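You operate a simulated robot arm through the tools that you are given. There is no shell and no other tool.

Carry out the task below with a simulated robot arm. There is one attempt and no reset: what you move stays moved.

JOB
Zero the paint meter, then open the cover over its probe.
Fine: shut the cover and switch the meter on first; press ZERO once; leave the meter on.

Only the result counts: the job must be done as asked and must still hold three seconds after the hand-in. Knocking over, shifting, dropping, spilling or breaking anything else fails it. A push-on lid holds only when it is set on centred and level and pressed home; a screw cap is set on level and turned clockwise until tight.

ROBOT AND FRAMES
A 6-joint arm with a two-finger gripper, fixed in place. Base frame: the origin is on the floor under the middle of its stand, x ahead of it, y to its left, z up. Readings come in mm, degrees, newtons and seconds.
It reaches about 940 mm from its shoulder. Its first joint turns from -166.0 to 166.0 degrees. Payload 2.54 kg.
Tool frame: the origin (TCP) lies between the finger pads and is the grasp point; the fingertips stand 30 mm ahead of it; z points along the fingers, y is the line along which they close. The gripper opens to 116 mm; its body begins 95 mm behind the TCP.
Orientation is that of the tool frame in the base frame, as a unit quaternion [w, x, y, z]. With the fingers straight down and closing along the base's y, the tool's x points along the base's -x, its y along +y and its z along -z.

CONTROLS
- The arm moves only by the tool send_rows. Its argument "deltas" is a list of rows, each an object (a shift or turn left out is 0, a gripper value left out holds the last) with "gripper": the finger opening in mm, from 0 to 116; "delta_pos": the shift along the base's x, y, z in mm, a list of three; "angular": the turn, a rotation vector about the base's x, y, z in degrees, a list of three. In form: [{"gripper": gripper, "delta_pos": [tx, ty, tz], "angular": [rx, ry, rz]}, ...]. A call has 1 to 20 rows; each row shifts and turns the commanded pose from where the row before left it. Each row takes 0.2 s and may step no farther than 50 mm and 8.6 degrees from the row before; otherwise, or with a gripper value out of range, the whole call is refused. A pose out of reach is approached as far as the arm can. The call stops where the force on the tool passes 40 N (or 10 N more than at its start, if that is more) or the arm is blocked; 0.2 s more then pass. Each finger travels about 72 mm/s and halts on what it meets, pressing with about 30 N; the grip force reading is that of the motor and also rises with nothing between the fingers. The clock runs only during rows and for 0.2 s after the last one: add rows that do not move to give the fingers time. It gives the time, the measured TCP pose, the force on the tool (base axes), the opening and the grip force at its end, in the units of the frame above (readings bear some noise), with the torque about the TCP (base axes, N m) and any sound that the robot's microphone picked up, and new pictures: "show" is both (left out), scene, wrist or none.
- Cameras (640 x 400 px; columns grow to the right, rows downward): "scene" is fixed at [220.6, 648.8, 1405.8]; the picture's right is [-0.98, -0.18, 0.00], its down [-0.12, 0.69, -0.71] and it looks along [0.13, -0.70, -0.70] (base axes); focal length 214 px, centre (320, 200). "wrist" rides on the gripper at [69, -15, -122] in the tool frame; the picture's right is [0.21, 0.98, 0.00], its down [-0.83, 0.18, -0.53] and it looks along [-0.52, 0.11, 0.85] (tool axes); focal length 251 px, centre (320, 200). There is no depth. A picture from a camera that has moved, and an enlarged one, comes with that camera's place and axes in the base frame and with its lens.
- close_up(camera, box): a new picture of the part [left, top, right, bottom] of that camera's present view, enlarged. The clock stands still meanwhile.
- job_done(): hands the job in; it is judged then, once.

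Nothing tells you positions but the pictures and the camera data. Unless the task says otherwise, let go and move clear before handing in.

The tools are called after ">>>" as name(argument=value, ...) on one line, values as JSON. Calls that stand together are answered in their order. send_rows: Moves the arm, as the interface text tells. Its arguments: {"type":"object","properties":{"deltas":{"type":"array","items":{"type":"object","properties":{"gripper":{"type":"number"},"delta_pos":{"type":"array","items":{"type":"number"}},"angular":{"type":"array","items":{"type":"number"}}}}},"show":{"type":"string","enum":["both","scene","wrist","none"]}},"required":["deltas"]} The other tools are called the same way: close_up (camera, box) takes an enlarged picture of a part of a camera's view; job_done () hands the job in.

At the start:

```text
clock: 0.0
ee_pos: [167.9, 376.9, 1213.0]
tool_rot: [-0.001, 0.0, 1.0, 0.0]
wrist_force: [0.5, -0.5, 0.7]
moment: [-0.01, -0.02, -0.01]
opening: 116.0
gripper_force: 0.0
```

scene: 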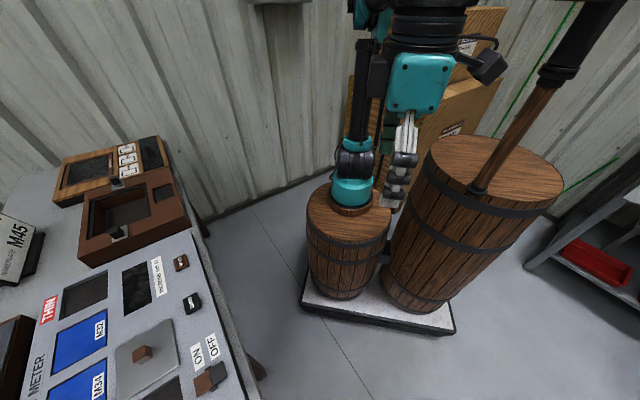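
wrist: 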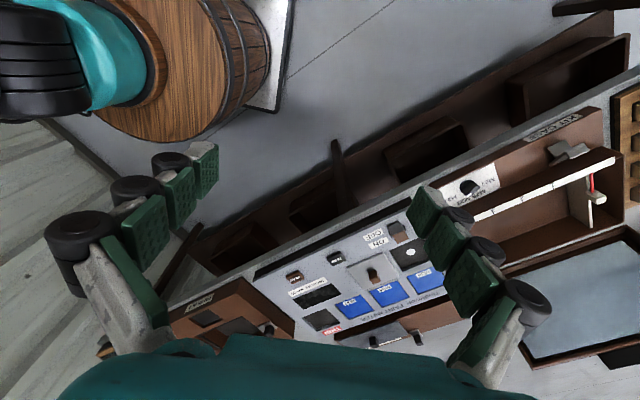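

I see a bench with a panel labelled "... METER" at the left of the scene view, with ON/OFF switch, buttons, and a few boxes. I'll enlarge both pictures to read labels before moving.

>>> close_up(camera="scene", box=[0, 230, 270, 400])

>>> close_up(camera="wrist", box=[240, 180, 500, 350])

>>> close_up(camera="wrist", box=[440, 80, 640, 210])

>>> close_up(camera="scene", box=[0, 110, 220, 270])

```text
2.35 times, centred on (135, 315) of scene
camera zoom: at [220.6, 648.8, 1405.8], right [-0.98, -0.18, 0.0], down [-0.12, 0.69, -0.71], along [0.13, -0.7, -0.7], focal length 505 px, centre (755, -71)
```

zoom: 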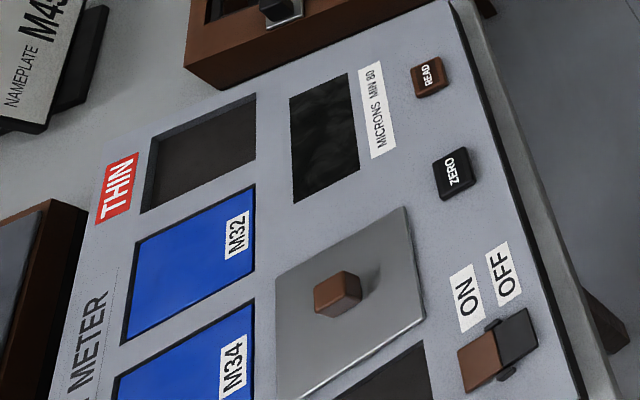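

```text
2.35 times, centred on (370, 265) of wrist
camera zoom: at [97.6, 361.7, 1335.4], right [-0.22, 0.98, 0.0], down [0.83, 0.18, 0.53], along [0.52, 0.12, -0.85], focal length 592 px, centre (202, 47)
```

zoom: 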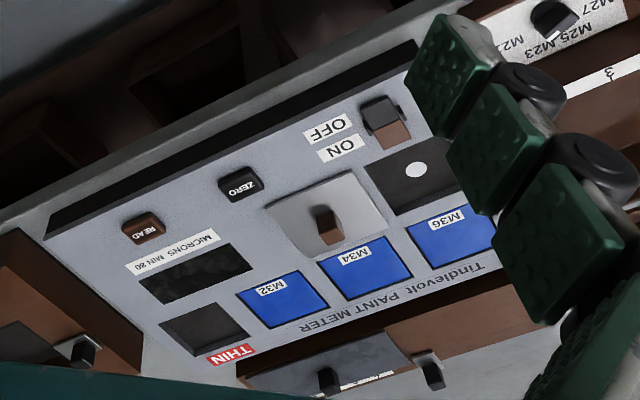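

```text
3.08 times, centred on (540, 145) of wrist
camera zoom: at [97.6, 361.7, 1335.4], right [-0.22, 0.98, 0.0], down [0.83, 0.18, 0.53], along [0.52, 0.12, -0.85], focal length 774 px, centre (-357, 369)
```

zoom: 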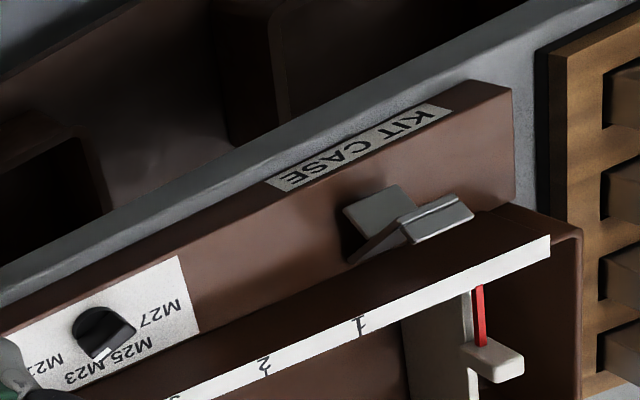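

```text
2.50 times, centred on (110, 190) of scene
camera zoom: at [220.6, 648.8, 1405.8], right [-0.98, -0.18, 0.0], down [-0.12, 0.69, -0.71], along [0.13, -0.7, -0.7], focal length 536 px, centre (845, 225)
```

zoom: 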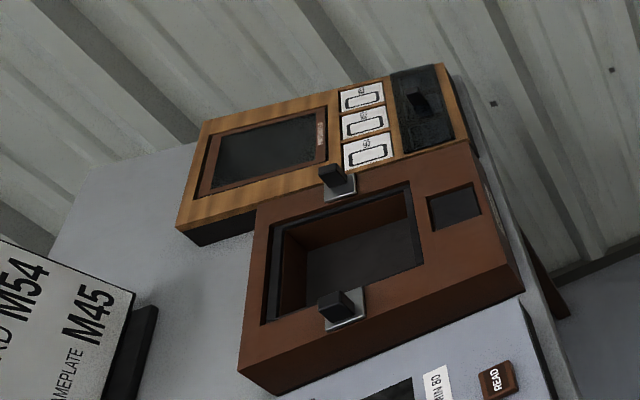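

The paint meter lies on the bench at about x 440–660, y 415–700, top near z 850, turned roughly 45° in the base frame. Its slide plate with a brown knob is beside a dark recess with a white disc (probably the probe). I'll bring the wrist camera over it for a better look.

>>> send_rows(deltas=[{"delta_pos": [20, 18, -10]}, {"delta_pos": [20, 18, -10]}, {"delta_pos": [20, 18, -10]}, {"delta_pos": [20, 18, -10]}, {"delta_pos": [20, 18, -10]}, {"delta_pos": [20, 18, -10]}, {"delta_pos": [20, 18, -10]}, {"delta_pos": [20, 18, -10]}, {"delta_pos": [20, 18, -10]}, {"delta_pos": [20, 18, -10]}, {}])

```text
clock: 2.4
ee_pos: [365.6, 557.9, 1114.9]
tool_rot: [-0.001, 0.0, 1.0, 0.0]
wrist_force: [0.2, 0.8, 0.1]
moment: [-0.04, -0.02, 0.01]
opening: 115.9
gripper_force: 0.0
camera wrist: at [296.4, 542.5, 1235.6], right [-0.22, 0.98, 0.0], down [0.83, 0.18, 0.53], along [0.52, 0.12, -0.85], focal length 251 px, centre (320, 200)
```

scene: 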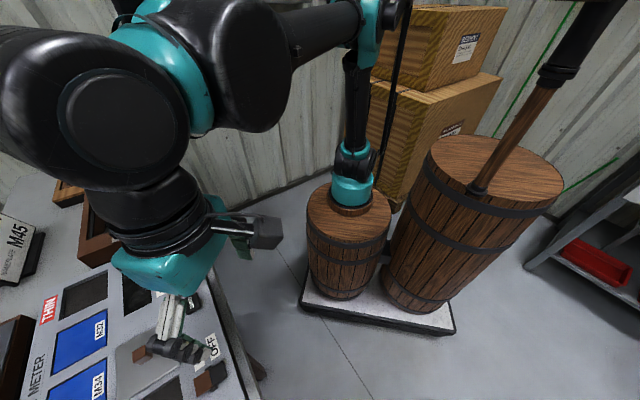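
wrist: 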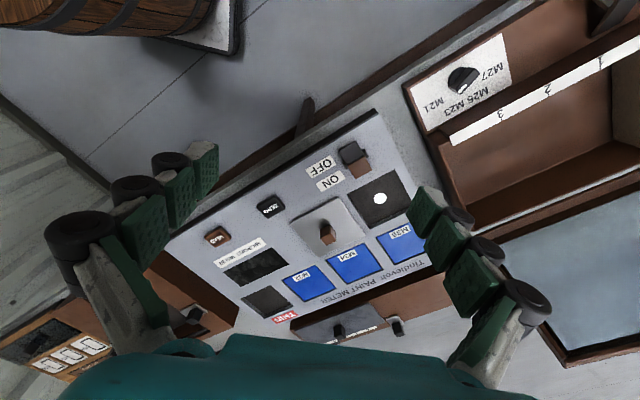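

>>> close_up(camera="wrist", box=[180, 110, 430, 270])

>>> close_up(camera="wrist", box=[300, 130, 420, 205])

>>> close_up(camera="wrist", box=[260, 180, 440, 345])

```text
2.50 times, centred on (305, 190) of wrist
camera zoom: at [296.4, 542.5, 1235.6], right [-0.22, 0.98, 0.0], down [0.83, 0.18, 0.53], along [0.52, 0.12, -0.85], focal length 629 px, centre (358, 225)
```

zoom: 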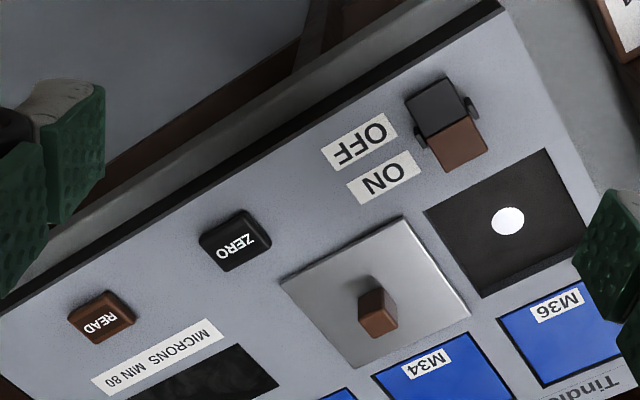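

```text
5.33 times, centred on (360, 168) of wrist
camera zoom: at [296.4, 542.5, 1235.6], right [-0.22, 0.98, 0.0], down [0.83, 0.18, 0.53], along [0.52, 0.12, -0.85], focal length 1341 px, centre (107, 373)
```

zoom: 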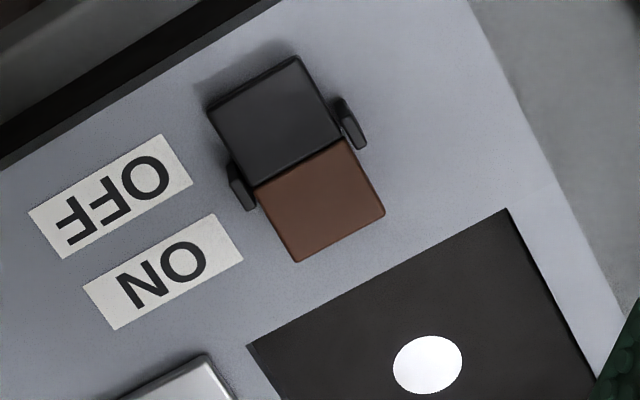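

```text
2.42 times, centred on (350, 262) of wrist
camera zoom: at [296.4, 542.5, 1235.6], right [-0.22, 0.98, 0.0], down [0.83, 0.18, 0.53], along [0.52, 0.12, -0.85], focal length 610 px, centre (247, 48)
```

zoom: 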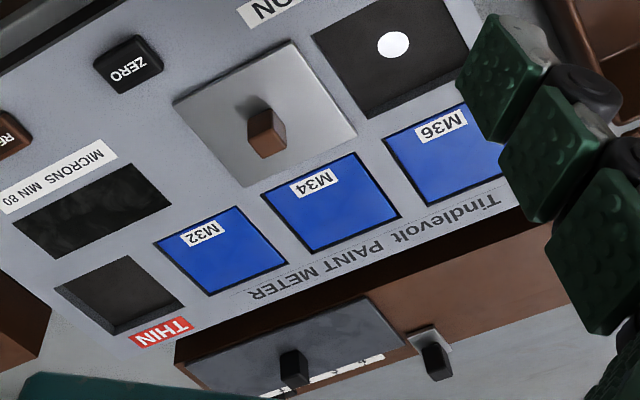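

The meter is off with a dark display; the slide plate (centre ≈ [594, 623]) sits beside the probe recess with the white disc (≈ [511, 705]), so the cover is presumably open now. The rocker is at ≈ [441, 634] with the brown half on the ON side. I'll turn the gripper about 43° to line up with the panel and look again.

>>> send_rows(deltas=[{"delta_pos": [22, 3, -10], "angular": [0, 0, 7.2]}, {"delta_pos": [22, 3, -10], "angular": [0, 0, 7.2]}, {"delta_pos": [22, 3, -10], "angular": [0, 0, 7.2]}, {"delta_pos": [22, 3, -10], "angular": [0, 0, 7.2]}, {"delta_pos": [22, 3, -10], "angular": [0, 0, 7.2]}, {"delta_pos": [22, 3, -10], "angular": [0, 0, 7.2]}, {}])

```text
clock: 4.0
ee_pos: [498.3, 576.1, 1053.3]
tool_rot: [-0.001, -0.37, 0.929, -0.001]
wrist_force: [-0.1, 0.0, 0.4]
moment: [0.0, 0.04, -0.01]
opening: 116.2
gripper_force: 0.0
camera wrist: at [458.2, 517.1, 1176.2], right [-0.83, 0.56, 0.0], down [0.48, 0.7, 0.53], along [0.3, 0.44, -0.85], focal length 251 px, centre (320, 200)
```

scene: 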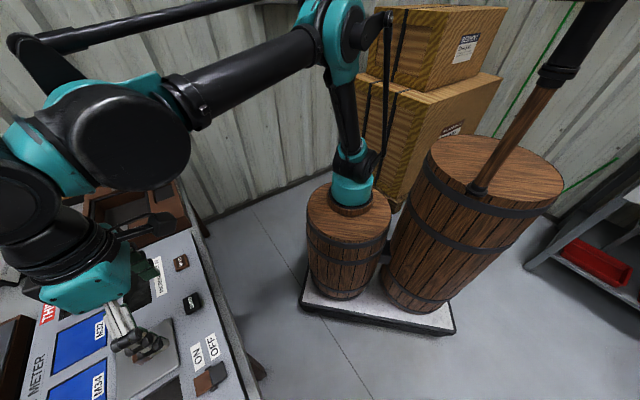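
wrist: 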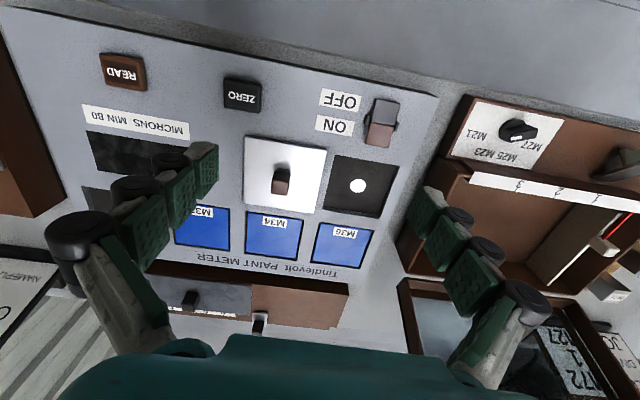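

>>> close_up(camera="wrist", box=[215, 70, 405, 190])

>>> close_up(camera="wrist", box=[240, 120, 400, 220])

>>> close_up(camera="wrist", box=[340, 85, 430, 160])

>>> close_up(camera="scene", box=[160, 320, 270, 400])

```text
3.33 times, centred on (310, 130) of wrist
camera zoom: at [458.2, 517.1, 1176.2], right [-0.83, 0.56, 0.0], down [0.48, 0.7, 0.53], along [0.3, 0.44, -0.85], focal length 838 px, centre (353, 433)
```

zoom: 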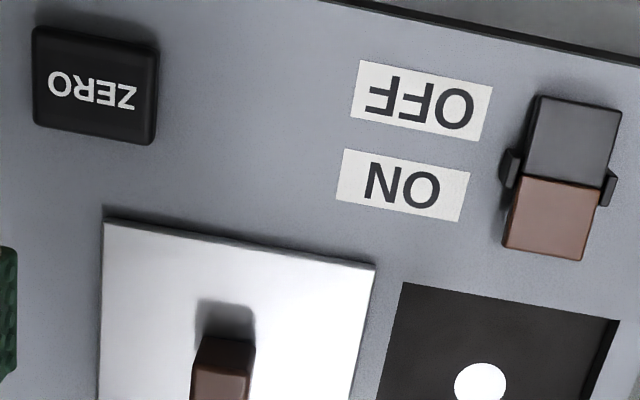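

```text
4.00 times, centred on (320, 170) of wrist
camera zoom: at [458.2, 517.1, 1176.2], right [-0.83, 0.56, 0.0], down [0.48, 0.7, 0.53], along [0.3, 0.44, -0.85], focal length 1006 px, centre (320, 320)
```

zoom: 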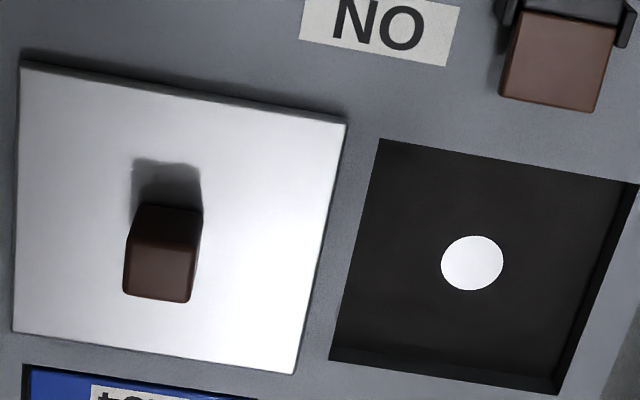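

```text
5.33 times, centred on (385, 122) of wrist
camera zoom: at [458.2, 517.1, 1176.2], right [-0.83, 0.56, 0.0], down [0.48, 0.7, 0.53], along [0.3, 0.44, -0.85], focal length 1341 px, centre (-27, 613)
```

zoom: 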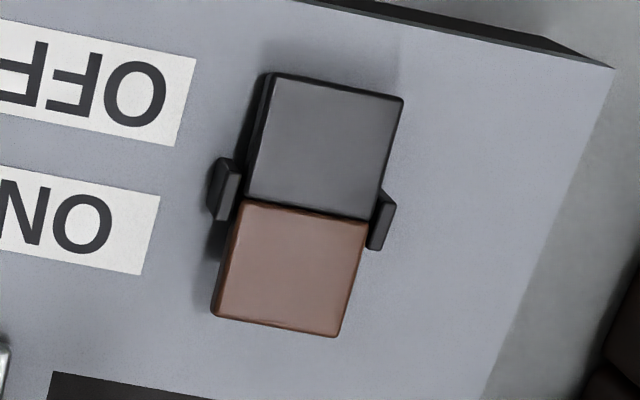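

```text
5.00 times, centred on (215, 360) of scene
camera zoom: at [220.6, 648.8, 1405.8], right [-0.98, -0.18, 0.0], down [-0.12, 0.69, -0.71], along [0.13, -0.7, -0.7], focal length 1072 px, centre (845, -600)
```

zoom: 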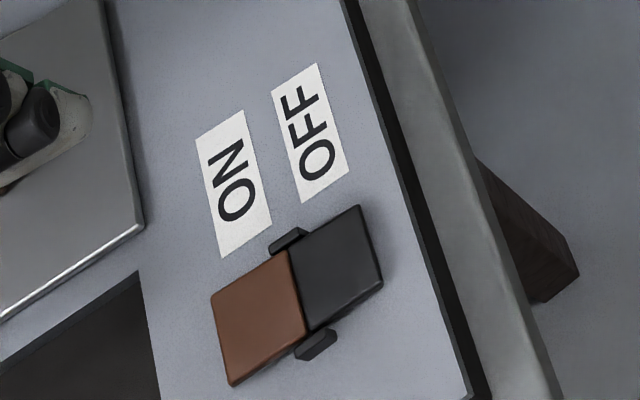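

The plate knob is a ~25 mm block centred near [598, 626] with its top around z 870. I'll move above it with the fingers closing along the slide direction and check alignment before descending.

>>> send_rows(deltas=[{"delta_pos": [20, 10, -15]}, {"delta_pos": [20, 10, -15]}, {"delta_pos": [20, 10, -15]}, {"delta_pos": [20, 10, -15]}, {"delta_pos": [20, 10, -15], "gripper": 70}, {}, {}])

```text
clock: 5.6
ee_pos: [599.4, 624.5, 979.8]
tool_rot: [-0.001, -0.369, 0.929, -0.001]
wrist_force: [0.9, -1.2, -0.9]
moment: [0.01, 0.0, 0.0]
opening: 70.0
gripper_force: 0.1
camera wrist: at [559.4, 566.4, 1102.2], right [-0.83, 0.56, 0.0], down [0.48, 0.7, 0.53], along [0.3, 0.44, -0.85], focal length 251 px, centre (320, 200)
```

scene: 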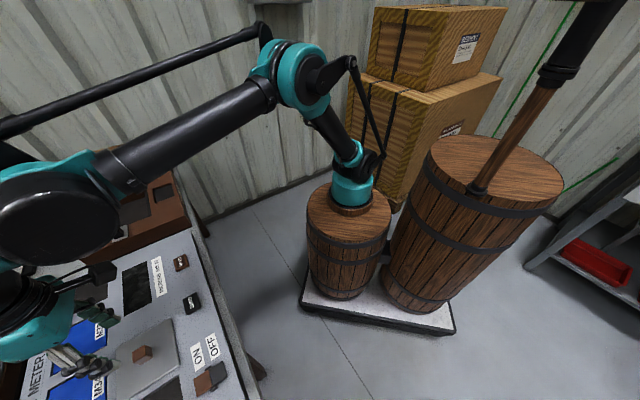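
wrist: 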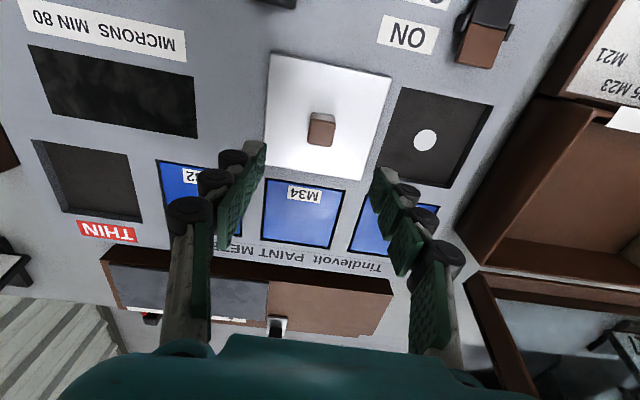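

>>> close_up(camera="wrist", box=[260, 50, 400, 180])

```text
3.08 times, centred on (330, 115) of wrist
camera zoom: at [559.4, 566.4, 1102.2], right [-0.83, 0.56, 0.0], down [0.48, 0.7, 0.53], along [0.3, 0.44, -0.85], focal length 774 px, centre (289, 462)
```

zoom: 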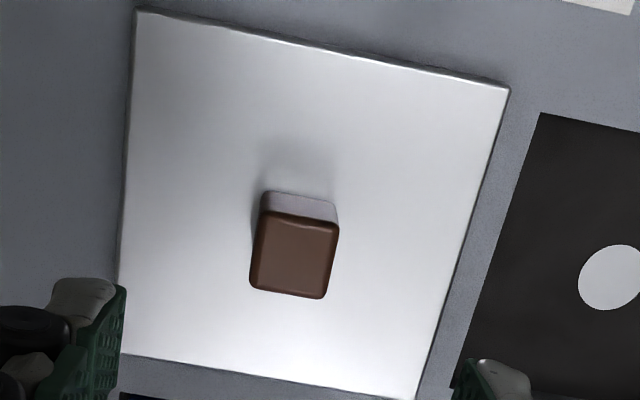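

The knob is right under the tool axis, its top near z 875 and the plate near z 848. I'll descend so the fingertips end around z 855 and then close on the knob.

>>> send_rows(deltas=[{"delta_pos": [-1.5, 0, -20]}, {"delta_pos": [0, 0, -20]}, {"delta_pos": [0, 0, -20]}, {"delta_pos": [0, 0, -20]}, {"delta_pos": [0, 0, -14]}, {}])

```text
clock: 7.0
ee_pos: [598.5, 625.6, 884.1]
tool_rot: [-0.001, -0.369, 0.929, 0.0]
wrist_force: [-0.4, 0.1, 0.2]
moment: [-0.02, -0.01, -0.01]
opening: 70.0
gripper_force: 0.0
camera wrist: at [557.5, 567.4, 1006.0], right [-0.83, 0.56, 0.0], down [0.48, 0.7, 0.53], along [0.3, 0.44, -0.85], focal length 251 px, centre (320, 200)
```

scene: 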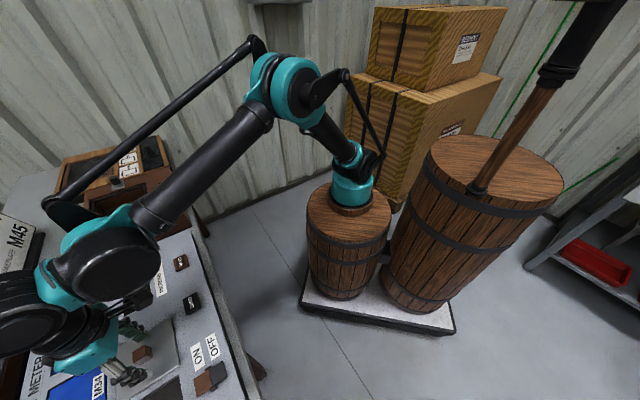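
wrist: 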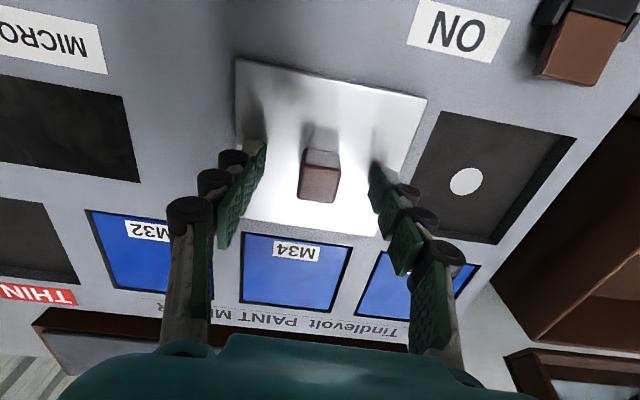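

The fingers straddle the knob well. I'll close on it gently.

>>> send_rows(deltas=[{"gripper": 15}, {}, {}, {}])

```text
clock: 8.0
ee_pos: [596.4, 626.2, 885.2]
tool_rot: [-0.001, -0.369, 0.93, 0.0]
wrist_force: [0.4, -0.1, -2.2]
moment: [0.02, -0.02, 1.05]
opening: 23.9
gripper_force: 45.2
camera wrist: at [557.5, 567.5, 1006.1], right [-0.83, 0.56, 0.0], down [0.48, 0.7, 0.53], along [0.3, 0.44, -0.85], focal length 251 px, centre (320, 200)
```

scene: 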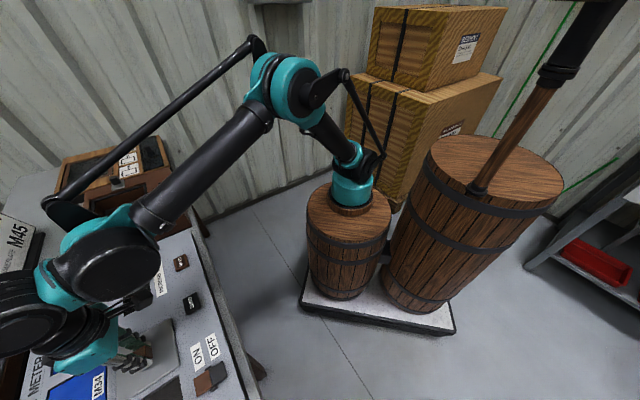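
wrist: 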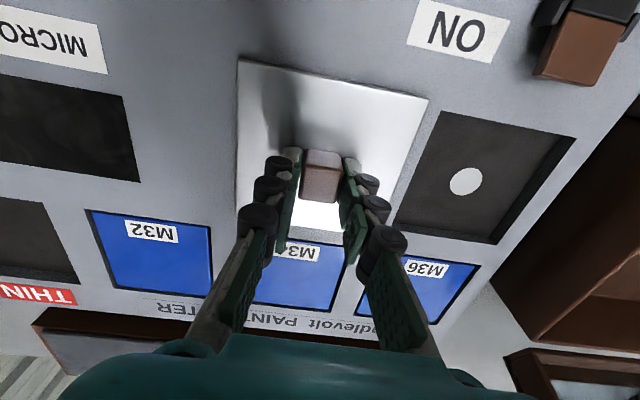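

Gripped (24 mm). I'll try a short slide toward the probe and watch forces.

>>> send_rows(deltas=[{"delta_pos": [-3.4, 3.6, 0]}, {"delta_pos": [-3.4, 3.6, 0]}, {"delta_pos": [-3.4, 3.6, 0]}, {}])

```text
clock: 9.0
ee_pos: [586.7, 636.1, 883.2]
tool_rot: [0.0, -0.369, 0.93, 0.0]
wrist_force: [-2.1, -4.4, -2.3]
moment: [-0.43, 0.3, 0.99]
opening: 23.7
gripper_force: 44.9
camera wrist: at [547.5, 577.5, 1006.1], right [-0.83, 0.56, 0.0], down [0.48, 0.7, 0.53], along [0.3, 0.44, -0.85], focal length 251 px, centre (320, 200)
```

scene: 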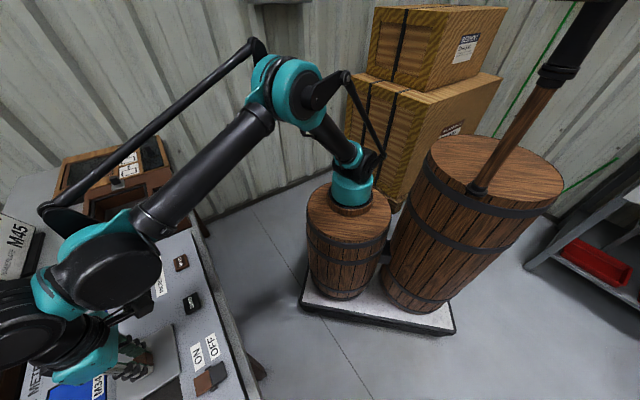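
wrist: 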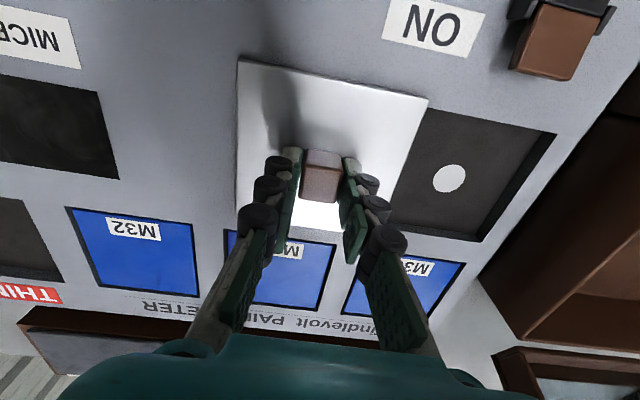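

The plate slides freely with the knob; a slight side force suggests the slide line is about 1° more counter-clockwise. I'll correct and continue toward the probe.

>>> send_rows(deltas=[{"delta_pos": [-5.6, 5.7, 0], "angular": [0, 0, 1.0]}, {"delta_pos": [-5.6, 5.7, 0]}, {"delta_pos": [-5.6, 5.7, 0]}, {"delta_pos": [-5.6, 5.7, 0]}, {}])

```text
clock: 10.2
ee_pos: [564.0, 657.9, 883.8]
tool_rot: [-0.001, -0.377, 0.926, 0.0]
wrist_force: [2.7, 1.8, 6.1]
moment: [-0.53, 0.46, 0.68]
opening: 23.3
gripper_force: 45.3
camera wrist: at [525.3, 599.9, 1006.1], right [-0.84, 0.55, 0.0], down [0.47, 0.71, 0.53], along [0.29, 0.45, -0.85], focal length 251 px, centre (320, 200)
```

scene: 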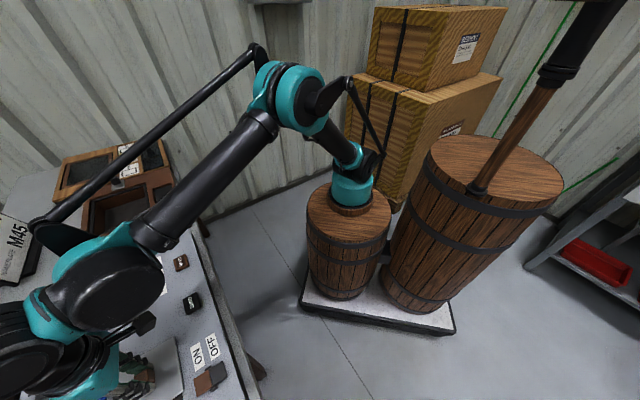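
wrist: 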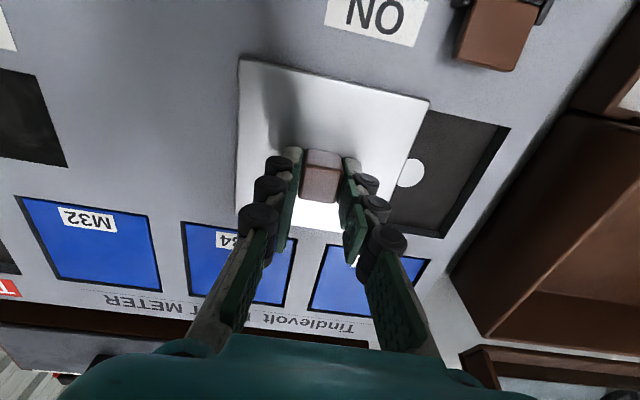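

>>> send_rows(deltas=[{"delta_pos": [-5.6, 5.8, 0], "angular": [0, 0, 0.5]}, {"delta_pos": [-5.6, 5.8, 0]}, {"delta_pos": [-5.6, 5.8, 0]}, {"delta_pos": [-5.6, 5.8, 0]}, {"delta_pos": [-5.6, 5.8, 0]}, {}])

```text
clock: 11.6
ee_pos: [536.0, 688.5, 885.0]
tool_rot: [-0.002, -0.381, 0.924, -0.001]
wrist_force: [-17.1, -19.2, -16.3]
moment: [-0.58, 0.54, 0.18]
opening: 23.4
gripper_force: 45.4
camera wrist: at [497.3, 628.5, 1006.2], right [-0.84, 0.54, 0.0], down [0.46, 0.71, 0.53], along [0.29, 0.45, -0.85], focal length 251 px, centre (320, 200)
```

scene: 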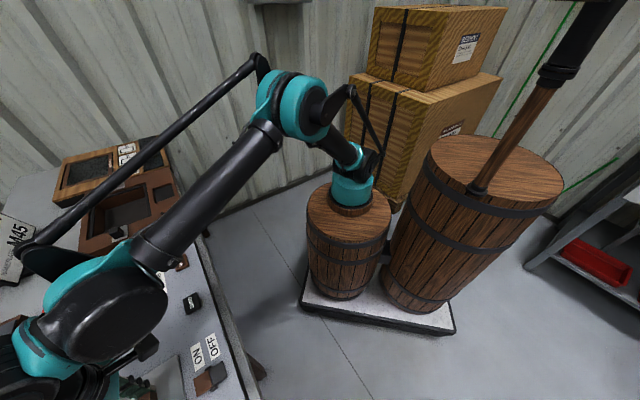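
wrist: 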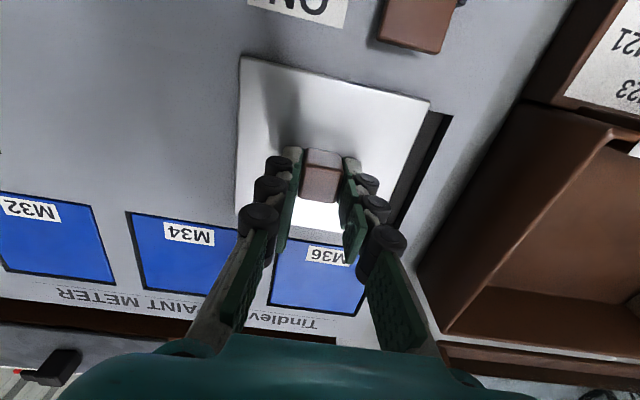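

Side force rose to about 25 N toward the robot, so I'll give a small correction in that direction before finishing the slide (about 20 mm of recess still shows).

>>> send_rows(deltas=[{"delta_pos": [-1.0, -1.0, 0]}, {}], show="none")

```text
clock: 12.2
ee_pos: [535.8, 688.8, 885.7]
tool_rot: [0.0, -0.382, 0.924, 0.0]
wrist_force: [-11.7, -10.5, -21.9]
moment: [-0.05, 0.15, 0.26]
opening: 23.2
gripper_force: 44.9
```

>>> send_rows(deltas=[{"delta_pos": [-1.2, -1.2, -1]}, {}], show="none")

```text
clock: 12.8
ee_pos: [536.2, 686.8, 884.3]
tool_rot: [0.0, -0.379, 0.925, 0.001]
wrist_force: [13.0, 14.9, 20.3]
moment: [-0.16, 0.16, 0.33]
opening: 23.4
gripper_force: 45.3
```

>>> send_rows(deltas=[{"delta_pos": [0.5, 0.5, 0.5]}, {}], show="none")

```text
clock: 13.4
ee_pos: [535.7, 687.7, 884.1]
tool_rot: [0.0, -0.381, 0.925, 0.001]
wrist_force: [18.3, 16.3, 23.3]
moment: [0.5, -0.6, 0.21]
opening: 23.6
gripper_force: 45.3
```

>>> send_rows(deltas=[{"delta_pos": [0.5, 0.5, 0.5]}, {}, {}], show="wrist")

```text
clock: 14.2
ee_pos: [535.5, 687.9, 882.2]
tool_rot: [-0.001, -0.381, 0.925, -0.001]
wrist_force: [9.7, 7.9, 19.7]
moment: [0.16, -0.21, 0.25]
opening: 23.4
gripper_force: 45.0
camera wrist: at [497.1, 628.1, 1005.9], right [-0.84, 0.54, 0.0], down [0.46, 0.71, 0.53], along [0.29, 0.45, -0.85], focal length 251 px, centre (320, 200)
```

wrist: 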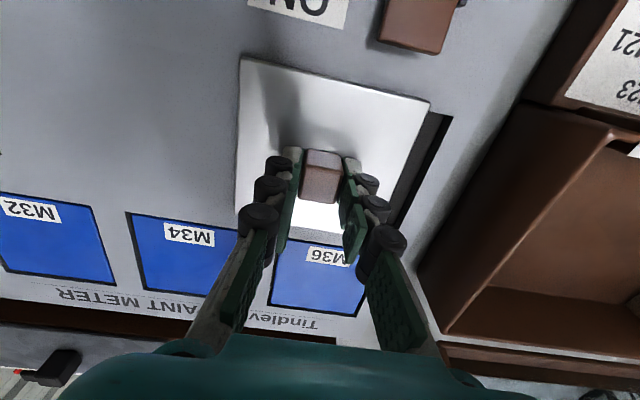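

The forces are just over-constraint from the tight grip. I'll relax the fingers to 27 mm (knob ~23.5 mm) so they merely push it, then continue the slide.

>>> send_rows(deltas=[{"gripper": 27}, {}, {}], show="wrist")

```text
clock: 15.0
ee_pos: [537.1, 687.8, 884.2]
tool_rot: [-0.001, -0.381, 0.925, -0.001]
wrist_force: [-0.8, -1.0, 1.0]
moment: [0.03, 0.0, 0.0]
opening: 27.0
gripper_force: 0.1
camera wrist: at [497.4, 628.3, 1005.5], right [-0.84, 0.54, 0.0], down [0.46, 0.71, 0.53], along [0.29, 0.45, -0.85], focal length 251 px, centre (320, 200)
```

wrist: 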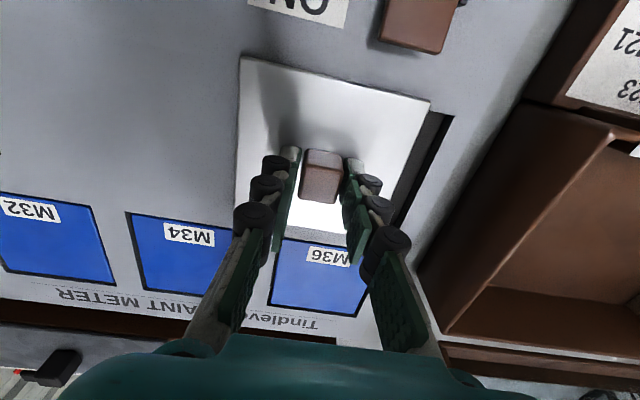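

>>> send_rows(deltas=[{"delta_pos": [-3.5, 3.6, 0]}, {"delta_pos": [-3.5, 3.6, 0]}, {"delta_pos": [-3.5, 3.6, 0]}, {"delta_pos": [-3.5, 3.6, 0]}, {}], show="wrist")

```text
clock: 16.2
ee_pos: [522.0, 701.5, 885.6]
tool_rot: [-0.001, -0.381, 0.925, 0.0]
wrist_force: [0.3, -0.7, 0.5]
moment: [0.0, -0.04, 0.04]
opening: 27.7
gripper_force: 0.7
camera wrist: at [483.3, 641.6, 1006.6], right [-0.84, 0.54, 0.0], down [0.46, 0.71, 0.53], along [0.29, 0.45, -0.85], focal length 251 px, centre (320, 200)
```

wrist: 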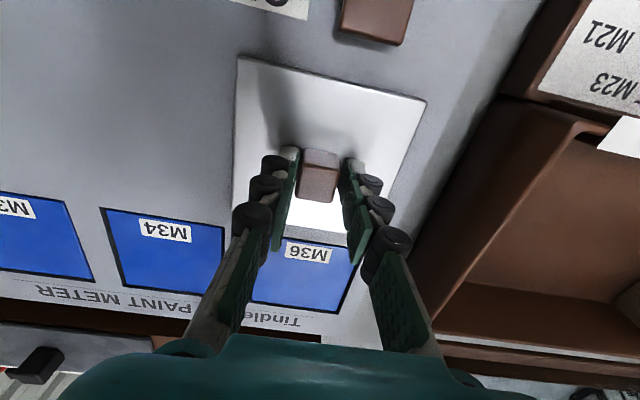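

The recess is nearly all covered. I'll keep pushing in small steps until the end stop is felt.

>>> send_rows(deltas=[{"delta_pos": [-2.1, 2.15, 0]}, {"delta_pos": [-2.1, 2.15, 0]}, {}], show="wrist")

>>> close_up(camera="wrist", box=[200, 30, 480, 260])

```text
clock: 17.0
ee_pos: [517.6, 705.5, 883.6]
tool_rot: [0.0, -0.381, 0.925, 0.0]
wrist_force: [0.4, -1.6, 0.0]
moment: [-0.06, -0.02, 0.0]
opening: 27.9
gripper_force: 0.3
camera wrist: at [479.3, 645.2, 1006.0], right [-0.84, 0.54, 0.0], down [0.46, 0.71, 0.53], along [0.29, 0.45, -0.85], focal length 251 px, centre (320, 200)
```

wrist: 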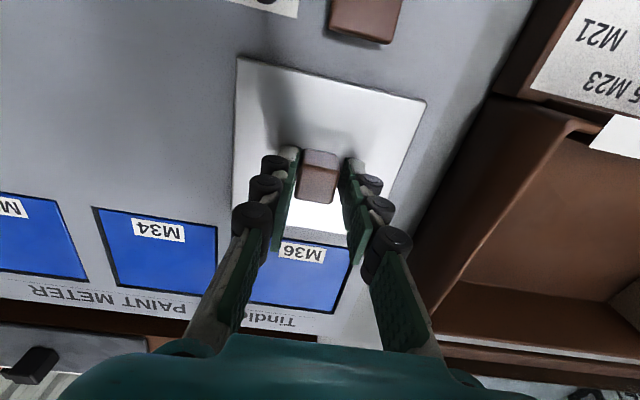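

```text
1.74 times, centred on (340, 145) of wrist
camera zoom: at [479.3, 645.2, 1006.0], right [-0.84, 0.54, 0.0], down [0.46, 0.71, 0.53], along [0.29, 0.45, -0.85], focal length 437 px, centre (285, 296)
```

zoom: 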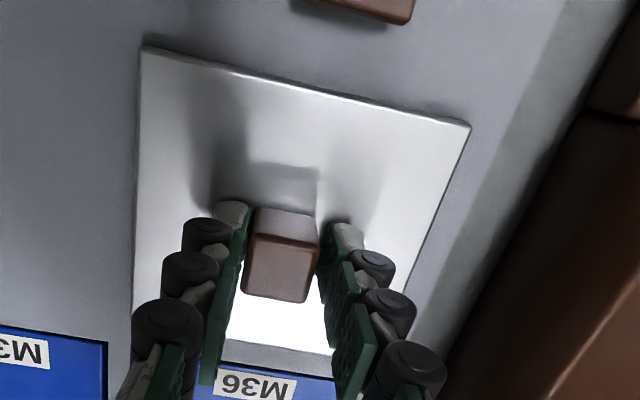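

>>> send_rows(deltas=[{"delta_pos": [-2.1, 2.15, 0]}, {"delta_pos": [-1.4, 1.43, 0]}, {}], show="wrist")

```text
clock: 17.8
ee_pos: [514.4, 708.3, 883.3]
tool_rot: [-0.002, -0.381, 0.924, -0.001]
wrist_force: [1.0, -1.6, -0.3]
moment: [-0.02, -0.02, 0.01]
opening: 28.1
gripper_force: 0.5
camera wrist: at [476.1, 649.0, 1006.3], right [-0.84, 0.54, 0.0], down [0.46, 0.71, 0.53], along [0.29, 0.45, -0.85], focal length 251 px, centre (320, 200)
```

wrist: 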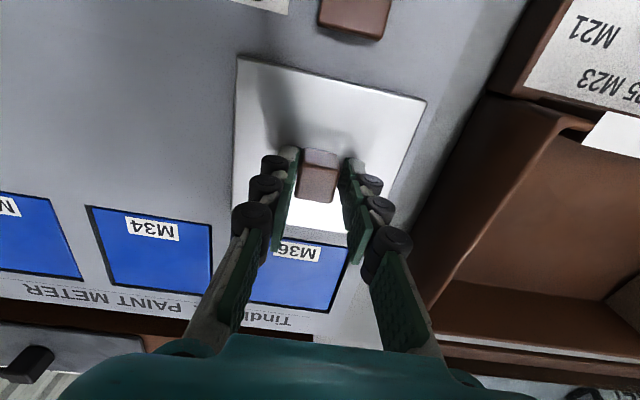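

>>> send_rows(deltas=[{"delta_pos": [-1.4, 1.43, 0]}, {"delta_pos": [-1.4, 1.43, 0]}, {}], show="wrist")

```text
clock: 18.6
ee_pos: [513.3, 710.6, 885.4]
tool_rot: [-0.001, -0.38, 0.925, -0.001]
wrist_force: [5.6, -9.9, -0.1]
moment: [-0.36, -0.09, 0.07]
opening: 34.2
gripper_force: 5.3
camera wrist: at [474.1, 652.1, 1006.6], right [-0.84, 0.54, 0.0], down [0.46, 0.71, 0.53], along [0.29, 0.45, -0.85], focal length 251 px, centre (320, 200)
```

wrist: 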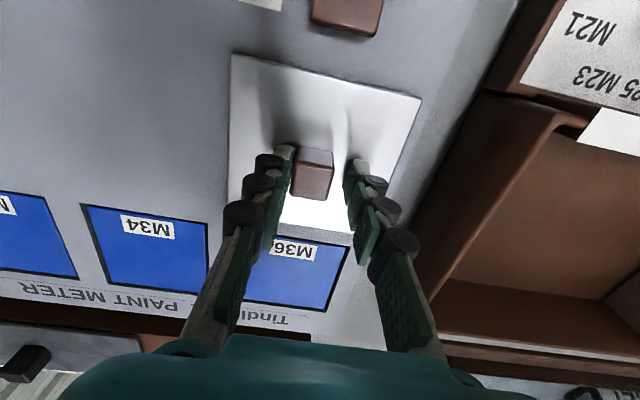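

The end stop is reached (about 11 N, plate no longer moves), so the cover is shut. I'll back off slightly, open the fingers, rise and look.

>>> send_rows(deltas=[{"delta_pos": [2.1, -2.15, 0], "gripper": 50}, {}, {"delta_pos": [0, 0, 20]}, {"delta_pos": [0, 0, 30]}, {"delta_pos": [0, 0, 30]}, {"delta_pos": [0, 0, 20]}, {}])

>>> close_up(camera="wrist", box=[220, 40, 460, 200])

```text
clock: 20.2
ee_pos: [513.8, 710.2, 985.4]
tool_rot: [-0.001, -0.381, 0.925, -0.001]
wrist_force: [0.0, -0.5, -0.3]
moment: [-0.01, 0.04, 0.0]
opening: 49.9
gripper_force: 0.1
camera wrist: at [474.9, 650.0, 1107.5], right [-0.84, 0.54, 0.0], down [0.46, 0.71, 0.53], along [0.29, 0.45, -0.85], focal length 251 px, centre (320, 200)
```

scene: 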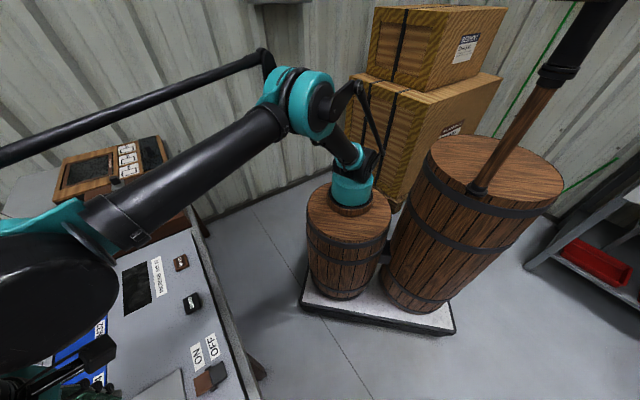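
wrist: 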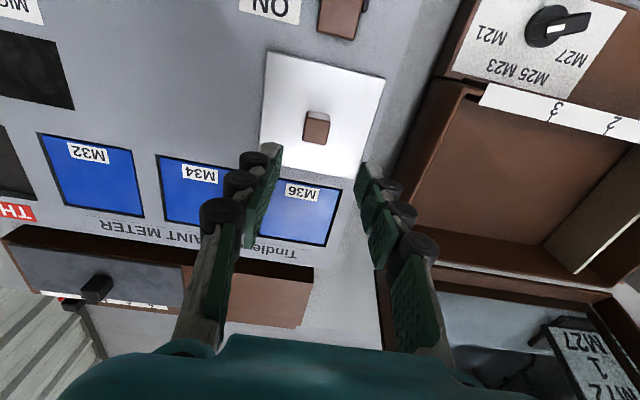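

```text
2.50 times, centred on (340, 120) of wrist
camera zoom: at [474.9, 650.0, 1107.5], right [-0.84, 0.54, 0.0], down [0.46, 0.71, 0.53], along [0.29, 0.45, -0.85], focal length 629 px, centre (270, 400)
```

zoom: 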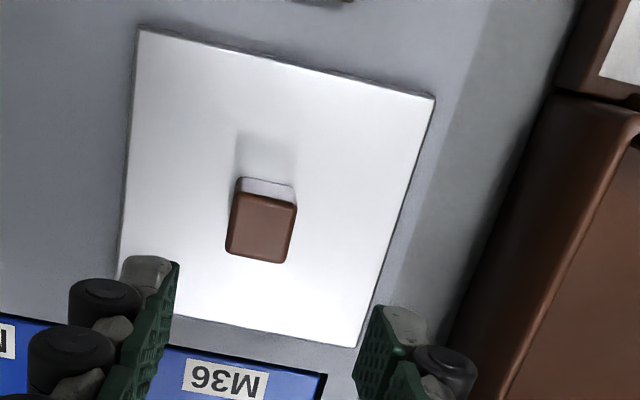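

The cover is shut over the recess. Next the rocker: I'll move above its brown (ON) half with the fingers closed and check the alignment.

>>> send_rows(deltas=[{"delta_pos": [-14, -15, 0], "gripper": 0}, {"delta_pos": [-14, -15, 0]}, {"delta_pos": [-14, -15, 0]}, {"delta_pos": [-14, -15, 0]}, {}])

>>> close_up(camera="wrist", box=[240, 50, 440, 180])

```text
clock: 21.4
ee_pos: [456.9, 648.8, 984.0]
tool_rot: [-0.001, -0.38, 0.925, 0.0]
wrist_force: [0.4, -0.1, 0.5]
moment: [0.0, -0.02, 0.04]
opening: 0.1
gripper_force: 28.7
camera wrist: at [418.1, 589.4, 1106.3], right [-0.84, 0.54, 0.0], down [0.46, 0.71, 0.53], along [0.29, 0.45, -0.85], focal length 251 px, centre (320, 200)
```

scene: 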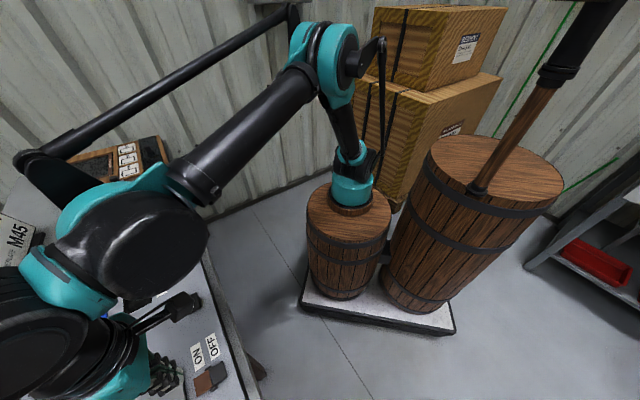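
wrist: 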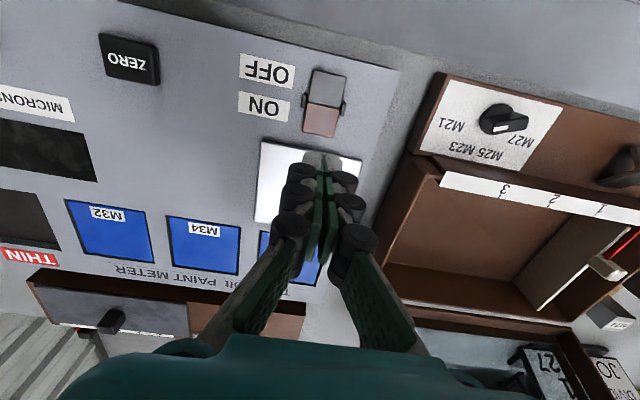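

```text
3.08 times, centred on (340, 115) of wrist
camera zoom: at [418.1, 589.4, 1106.3], right [-0.84, 0.54, 0.0], down [0.46, 0.71, 0.53], along [0.29, 0.45, -0.85], focal length 774 px, centre (258, 462)
```

zoom: 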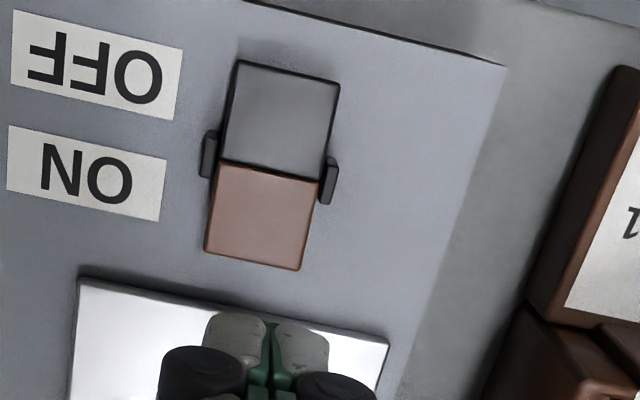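

The closed fingertips point at the outer part of the brown half. I'll come down and press in small steps, watching force and sound.

>>> send_rows(deltas=[{"delta_pos": [0, 0, -25]}, {"delta_pos": [0, 0, -25]}, {"delta_pos": [0, 0, -20]}, {"delta_pos": [0, 0, -12]}, {}], show="wrist")

>>> close_up(camera="wrist", box=[220, 50, 420, 200])

```text
clock: 22.6
ee_pos: [454.6, 649.8, 903.2]
tool_rot: [-0.001, -0.381, 0.924, -0.001]
wrist_force: [0.8, 0.1, -0.3]
moment: [0.0, 0.01, 0.0]
opening: 0.0
gripper_force: 28.6
camera wrist: at [416.9, 590.8, 1024.4], right [-0.84, 0.54, 0.0], down [0.46, 0.71, 0.53], along [0.29, 0.45, -0.85], focal length 251 px, centre (320, 200)
```

wrist: 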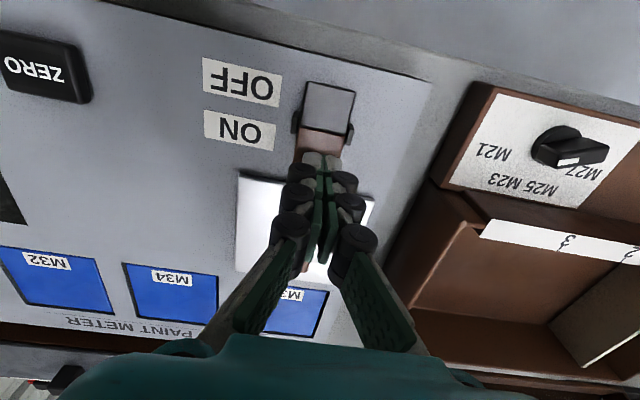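

```text
2.67 times, centred on (320, 125) of wrist
camera zoom: at [416.9, 590.8, 1024.4], right [-0.84, 0.54, 0.0], down [0.46, 0.71, 0.53], along [0.29, 0.45, -0.85], focal length 670 px, centre (320, 400)
```

zoom: 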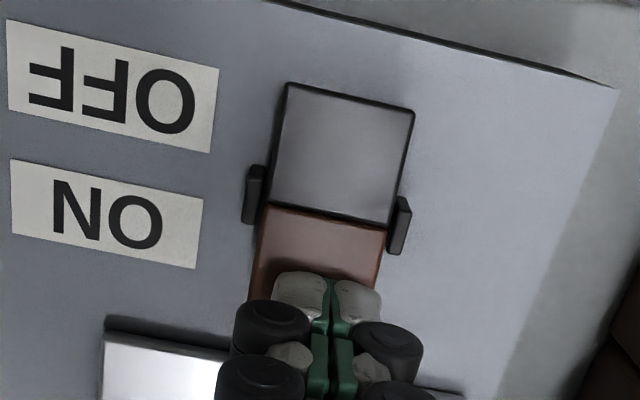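

>>> send_rows(deltas=[{"delta_pos": [0, 0, -3]}, {"delta_pos": [0, 0, -3]}, {"delta_pos": [0, 0, -2]}, {"delta_pos": [0, 0, -2]}, {}], show="wrist")

```text
clock: 23.8
ee_pos: [456.5, 650.3, 891.2]
tool_rot: [0.0, -0.381, 0.924, 0.001]
wrist_force: [1.3, -0.1, 1.5]
moment: [0.0, -0.04, 0.01]
opening: 6.3
gripper_force: 28.7
camera wrist: at [417.9, 591.2, 1013.9], right [-0.84, 0.54, 0.0], down [0.46, 0.71, 0.53], along [0.29, 0.45, -0.85], focal length 251 px, centre (320, 200)
```

wrist: 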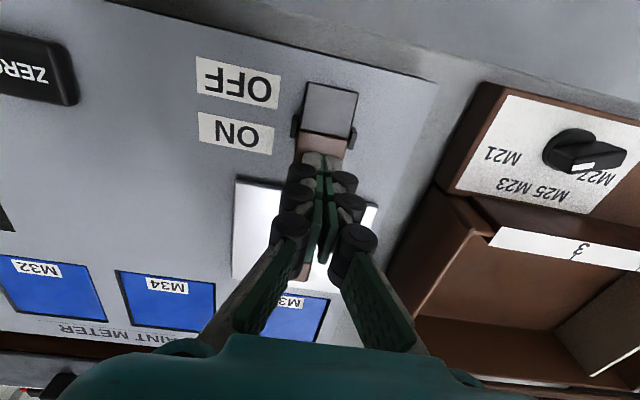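

>>> send_rows(deltas=[{"delta_pos": [0, 0, -2]}, {"delta_pos": [0, 0, -2]}, {}], show="wrist")

```text
clock: 24.6
ee_pos: [455.8, 650.0, 888.5]
tool_rot: [-0.001, -0.381, 0.925, -0.001]
wrist_force: [0.4, -0.3, 0.7]
moment: [0.01, 0.0, 0.03]
opening: 0.2
gripper_force: 28.3
camera wrist: at [417.3, 590.5, 1010.3], right [-0.84, 0.54, 0.0], down [0.46, 0.71, 0.53], along [0.29, 0.45, -0.85], focal length 251 px, centre (320, 200)
```

wrist: 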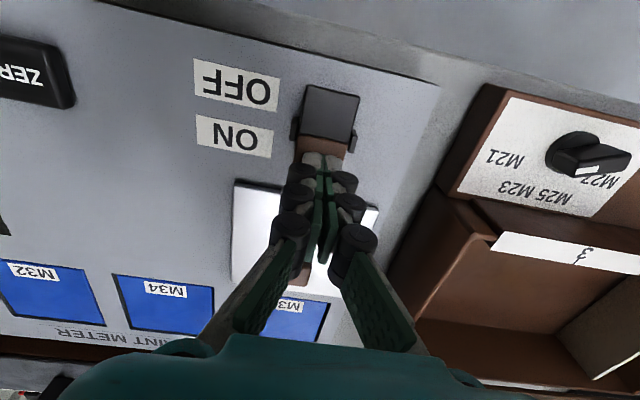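

>>> close_up(camera="wrist", box=[220, 50, 420, 200])

>>> send_rows(deltas=[{"delta_pos": [0, 0, -1.5]}, {}], show="none")

```text
2.67 times, centred on (320, 125) of wrist
camera zoom: at [417.3, 590.5, 1010.3], right [-0.84, 0.54, 0.0], down [0.46, 0.71, 0.53], along [0.29, 0.45, -0.85], focal length 670 px, centre (320, 400)
```

zoom: 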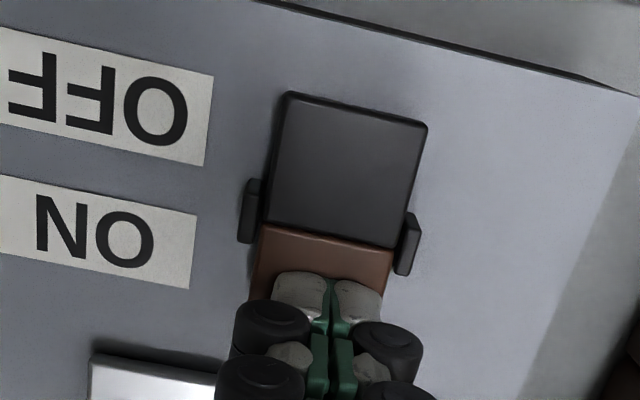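

```text
clock: 25.2
ee_pos: [455.3, 651.5, 887.1]
tool_rot: [-0.002, -0.381, 0.924, -0.001]
wrist_force: [-0.1, 0.4, -0.1]
moment: [-0.02, -0.03, 0.0]
opening: 0.0
gripper_force: 28.6
```

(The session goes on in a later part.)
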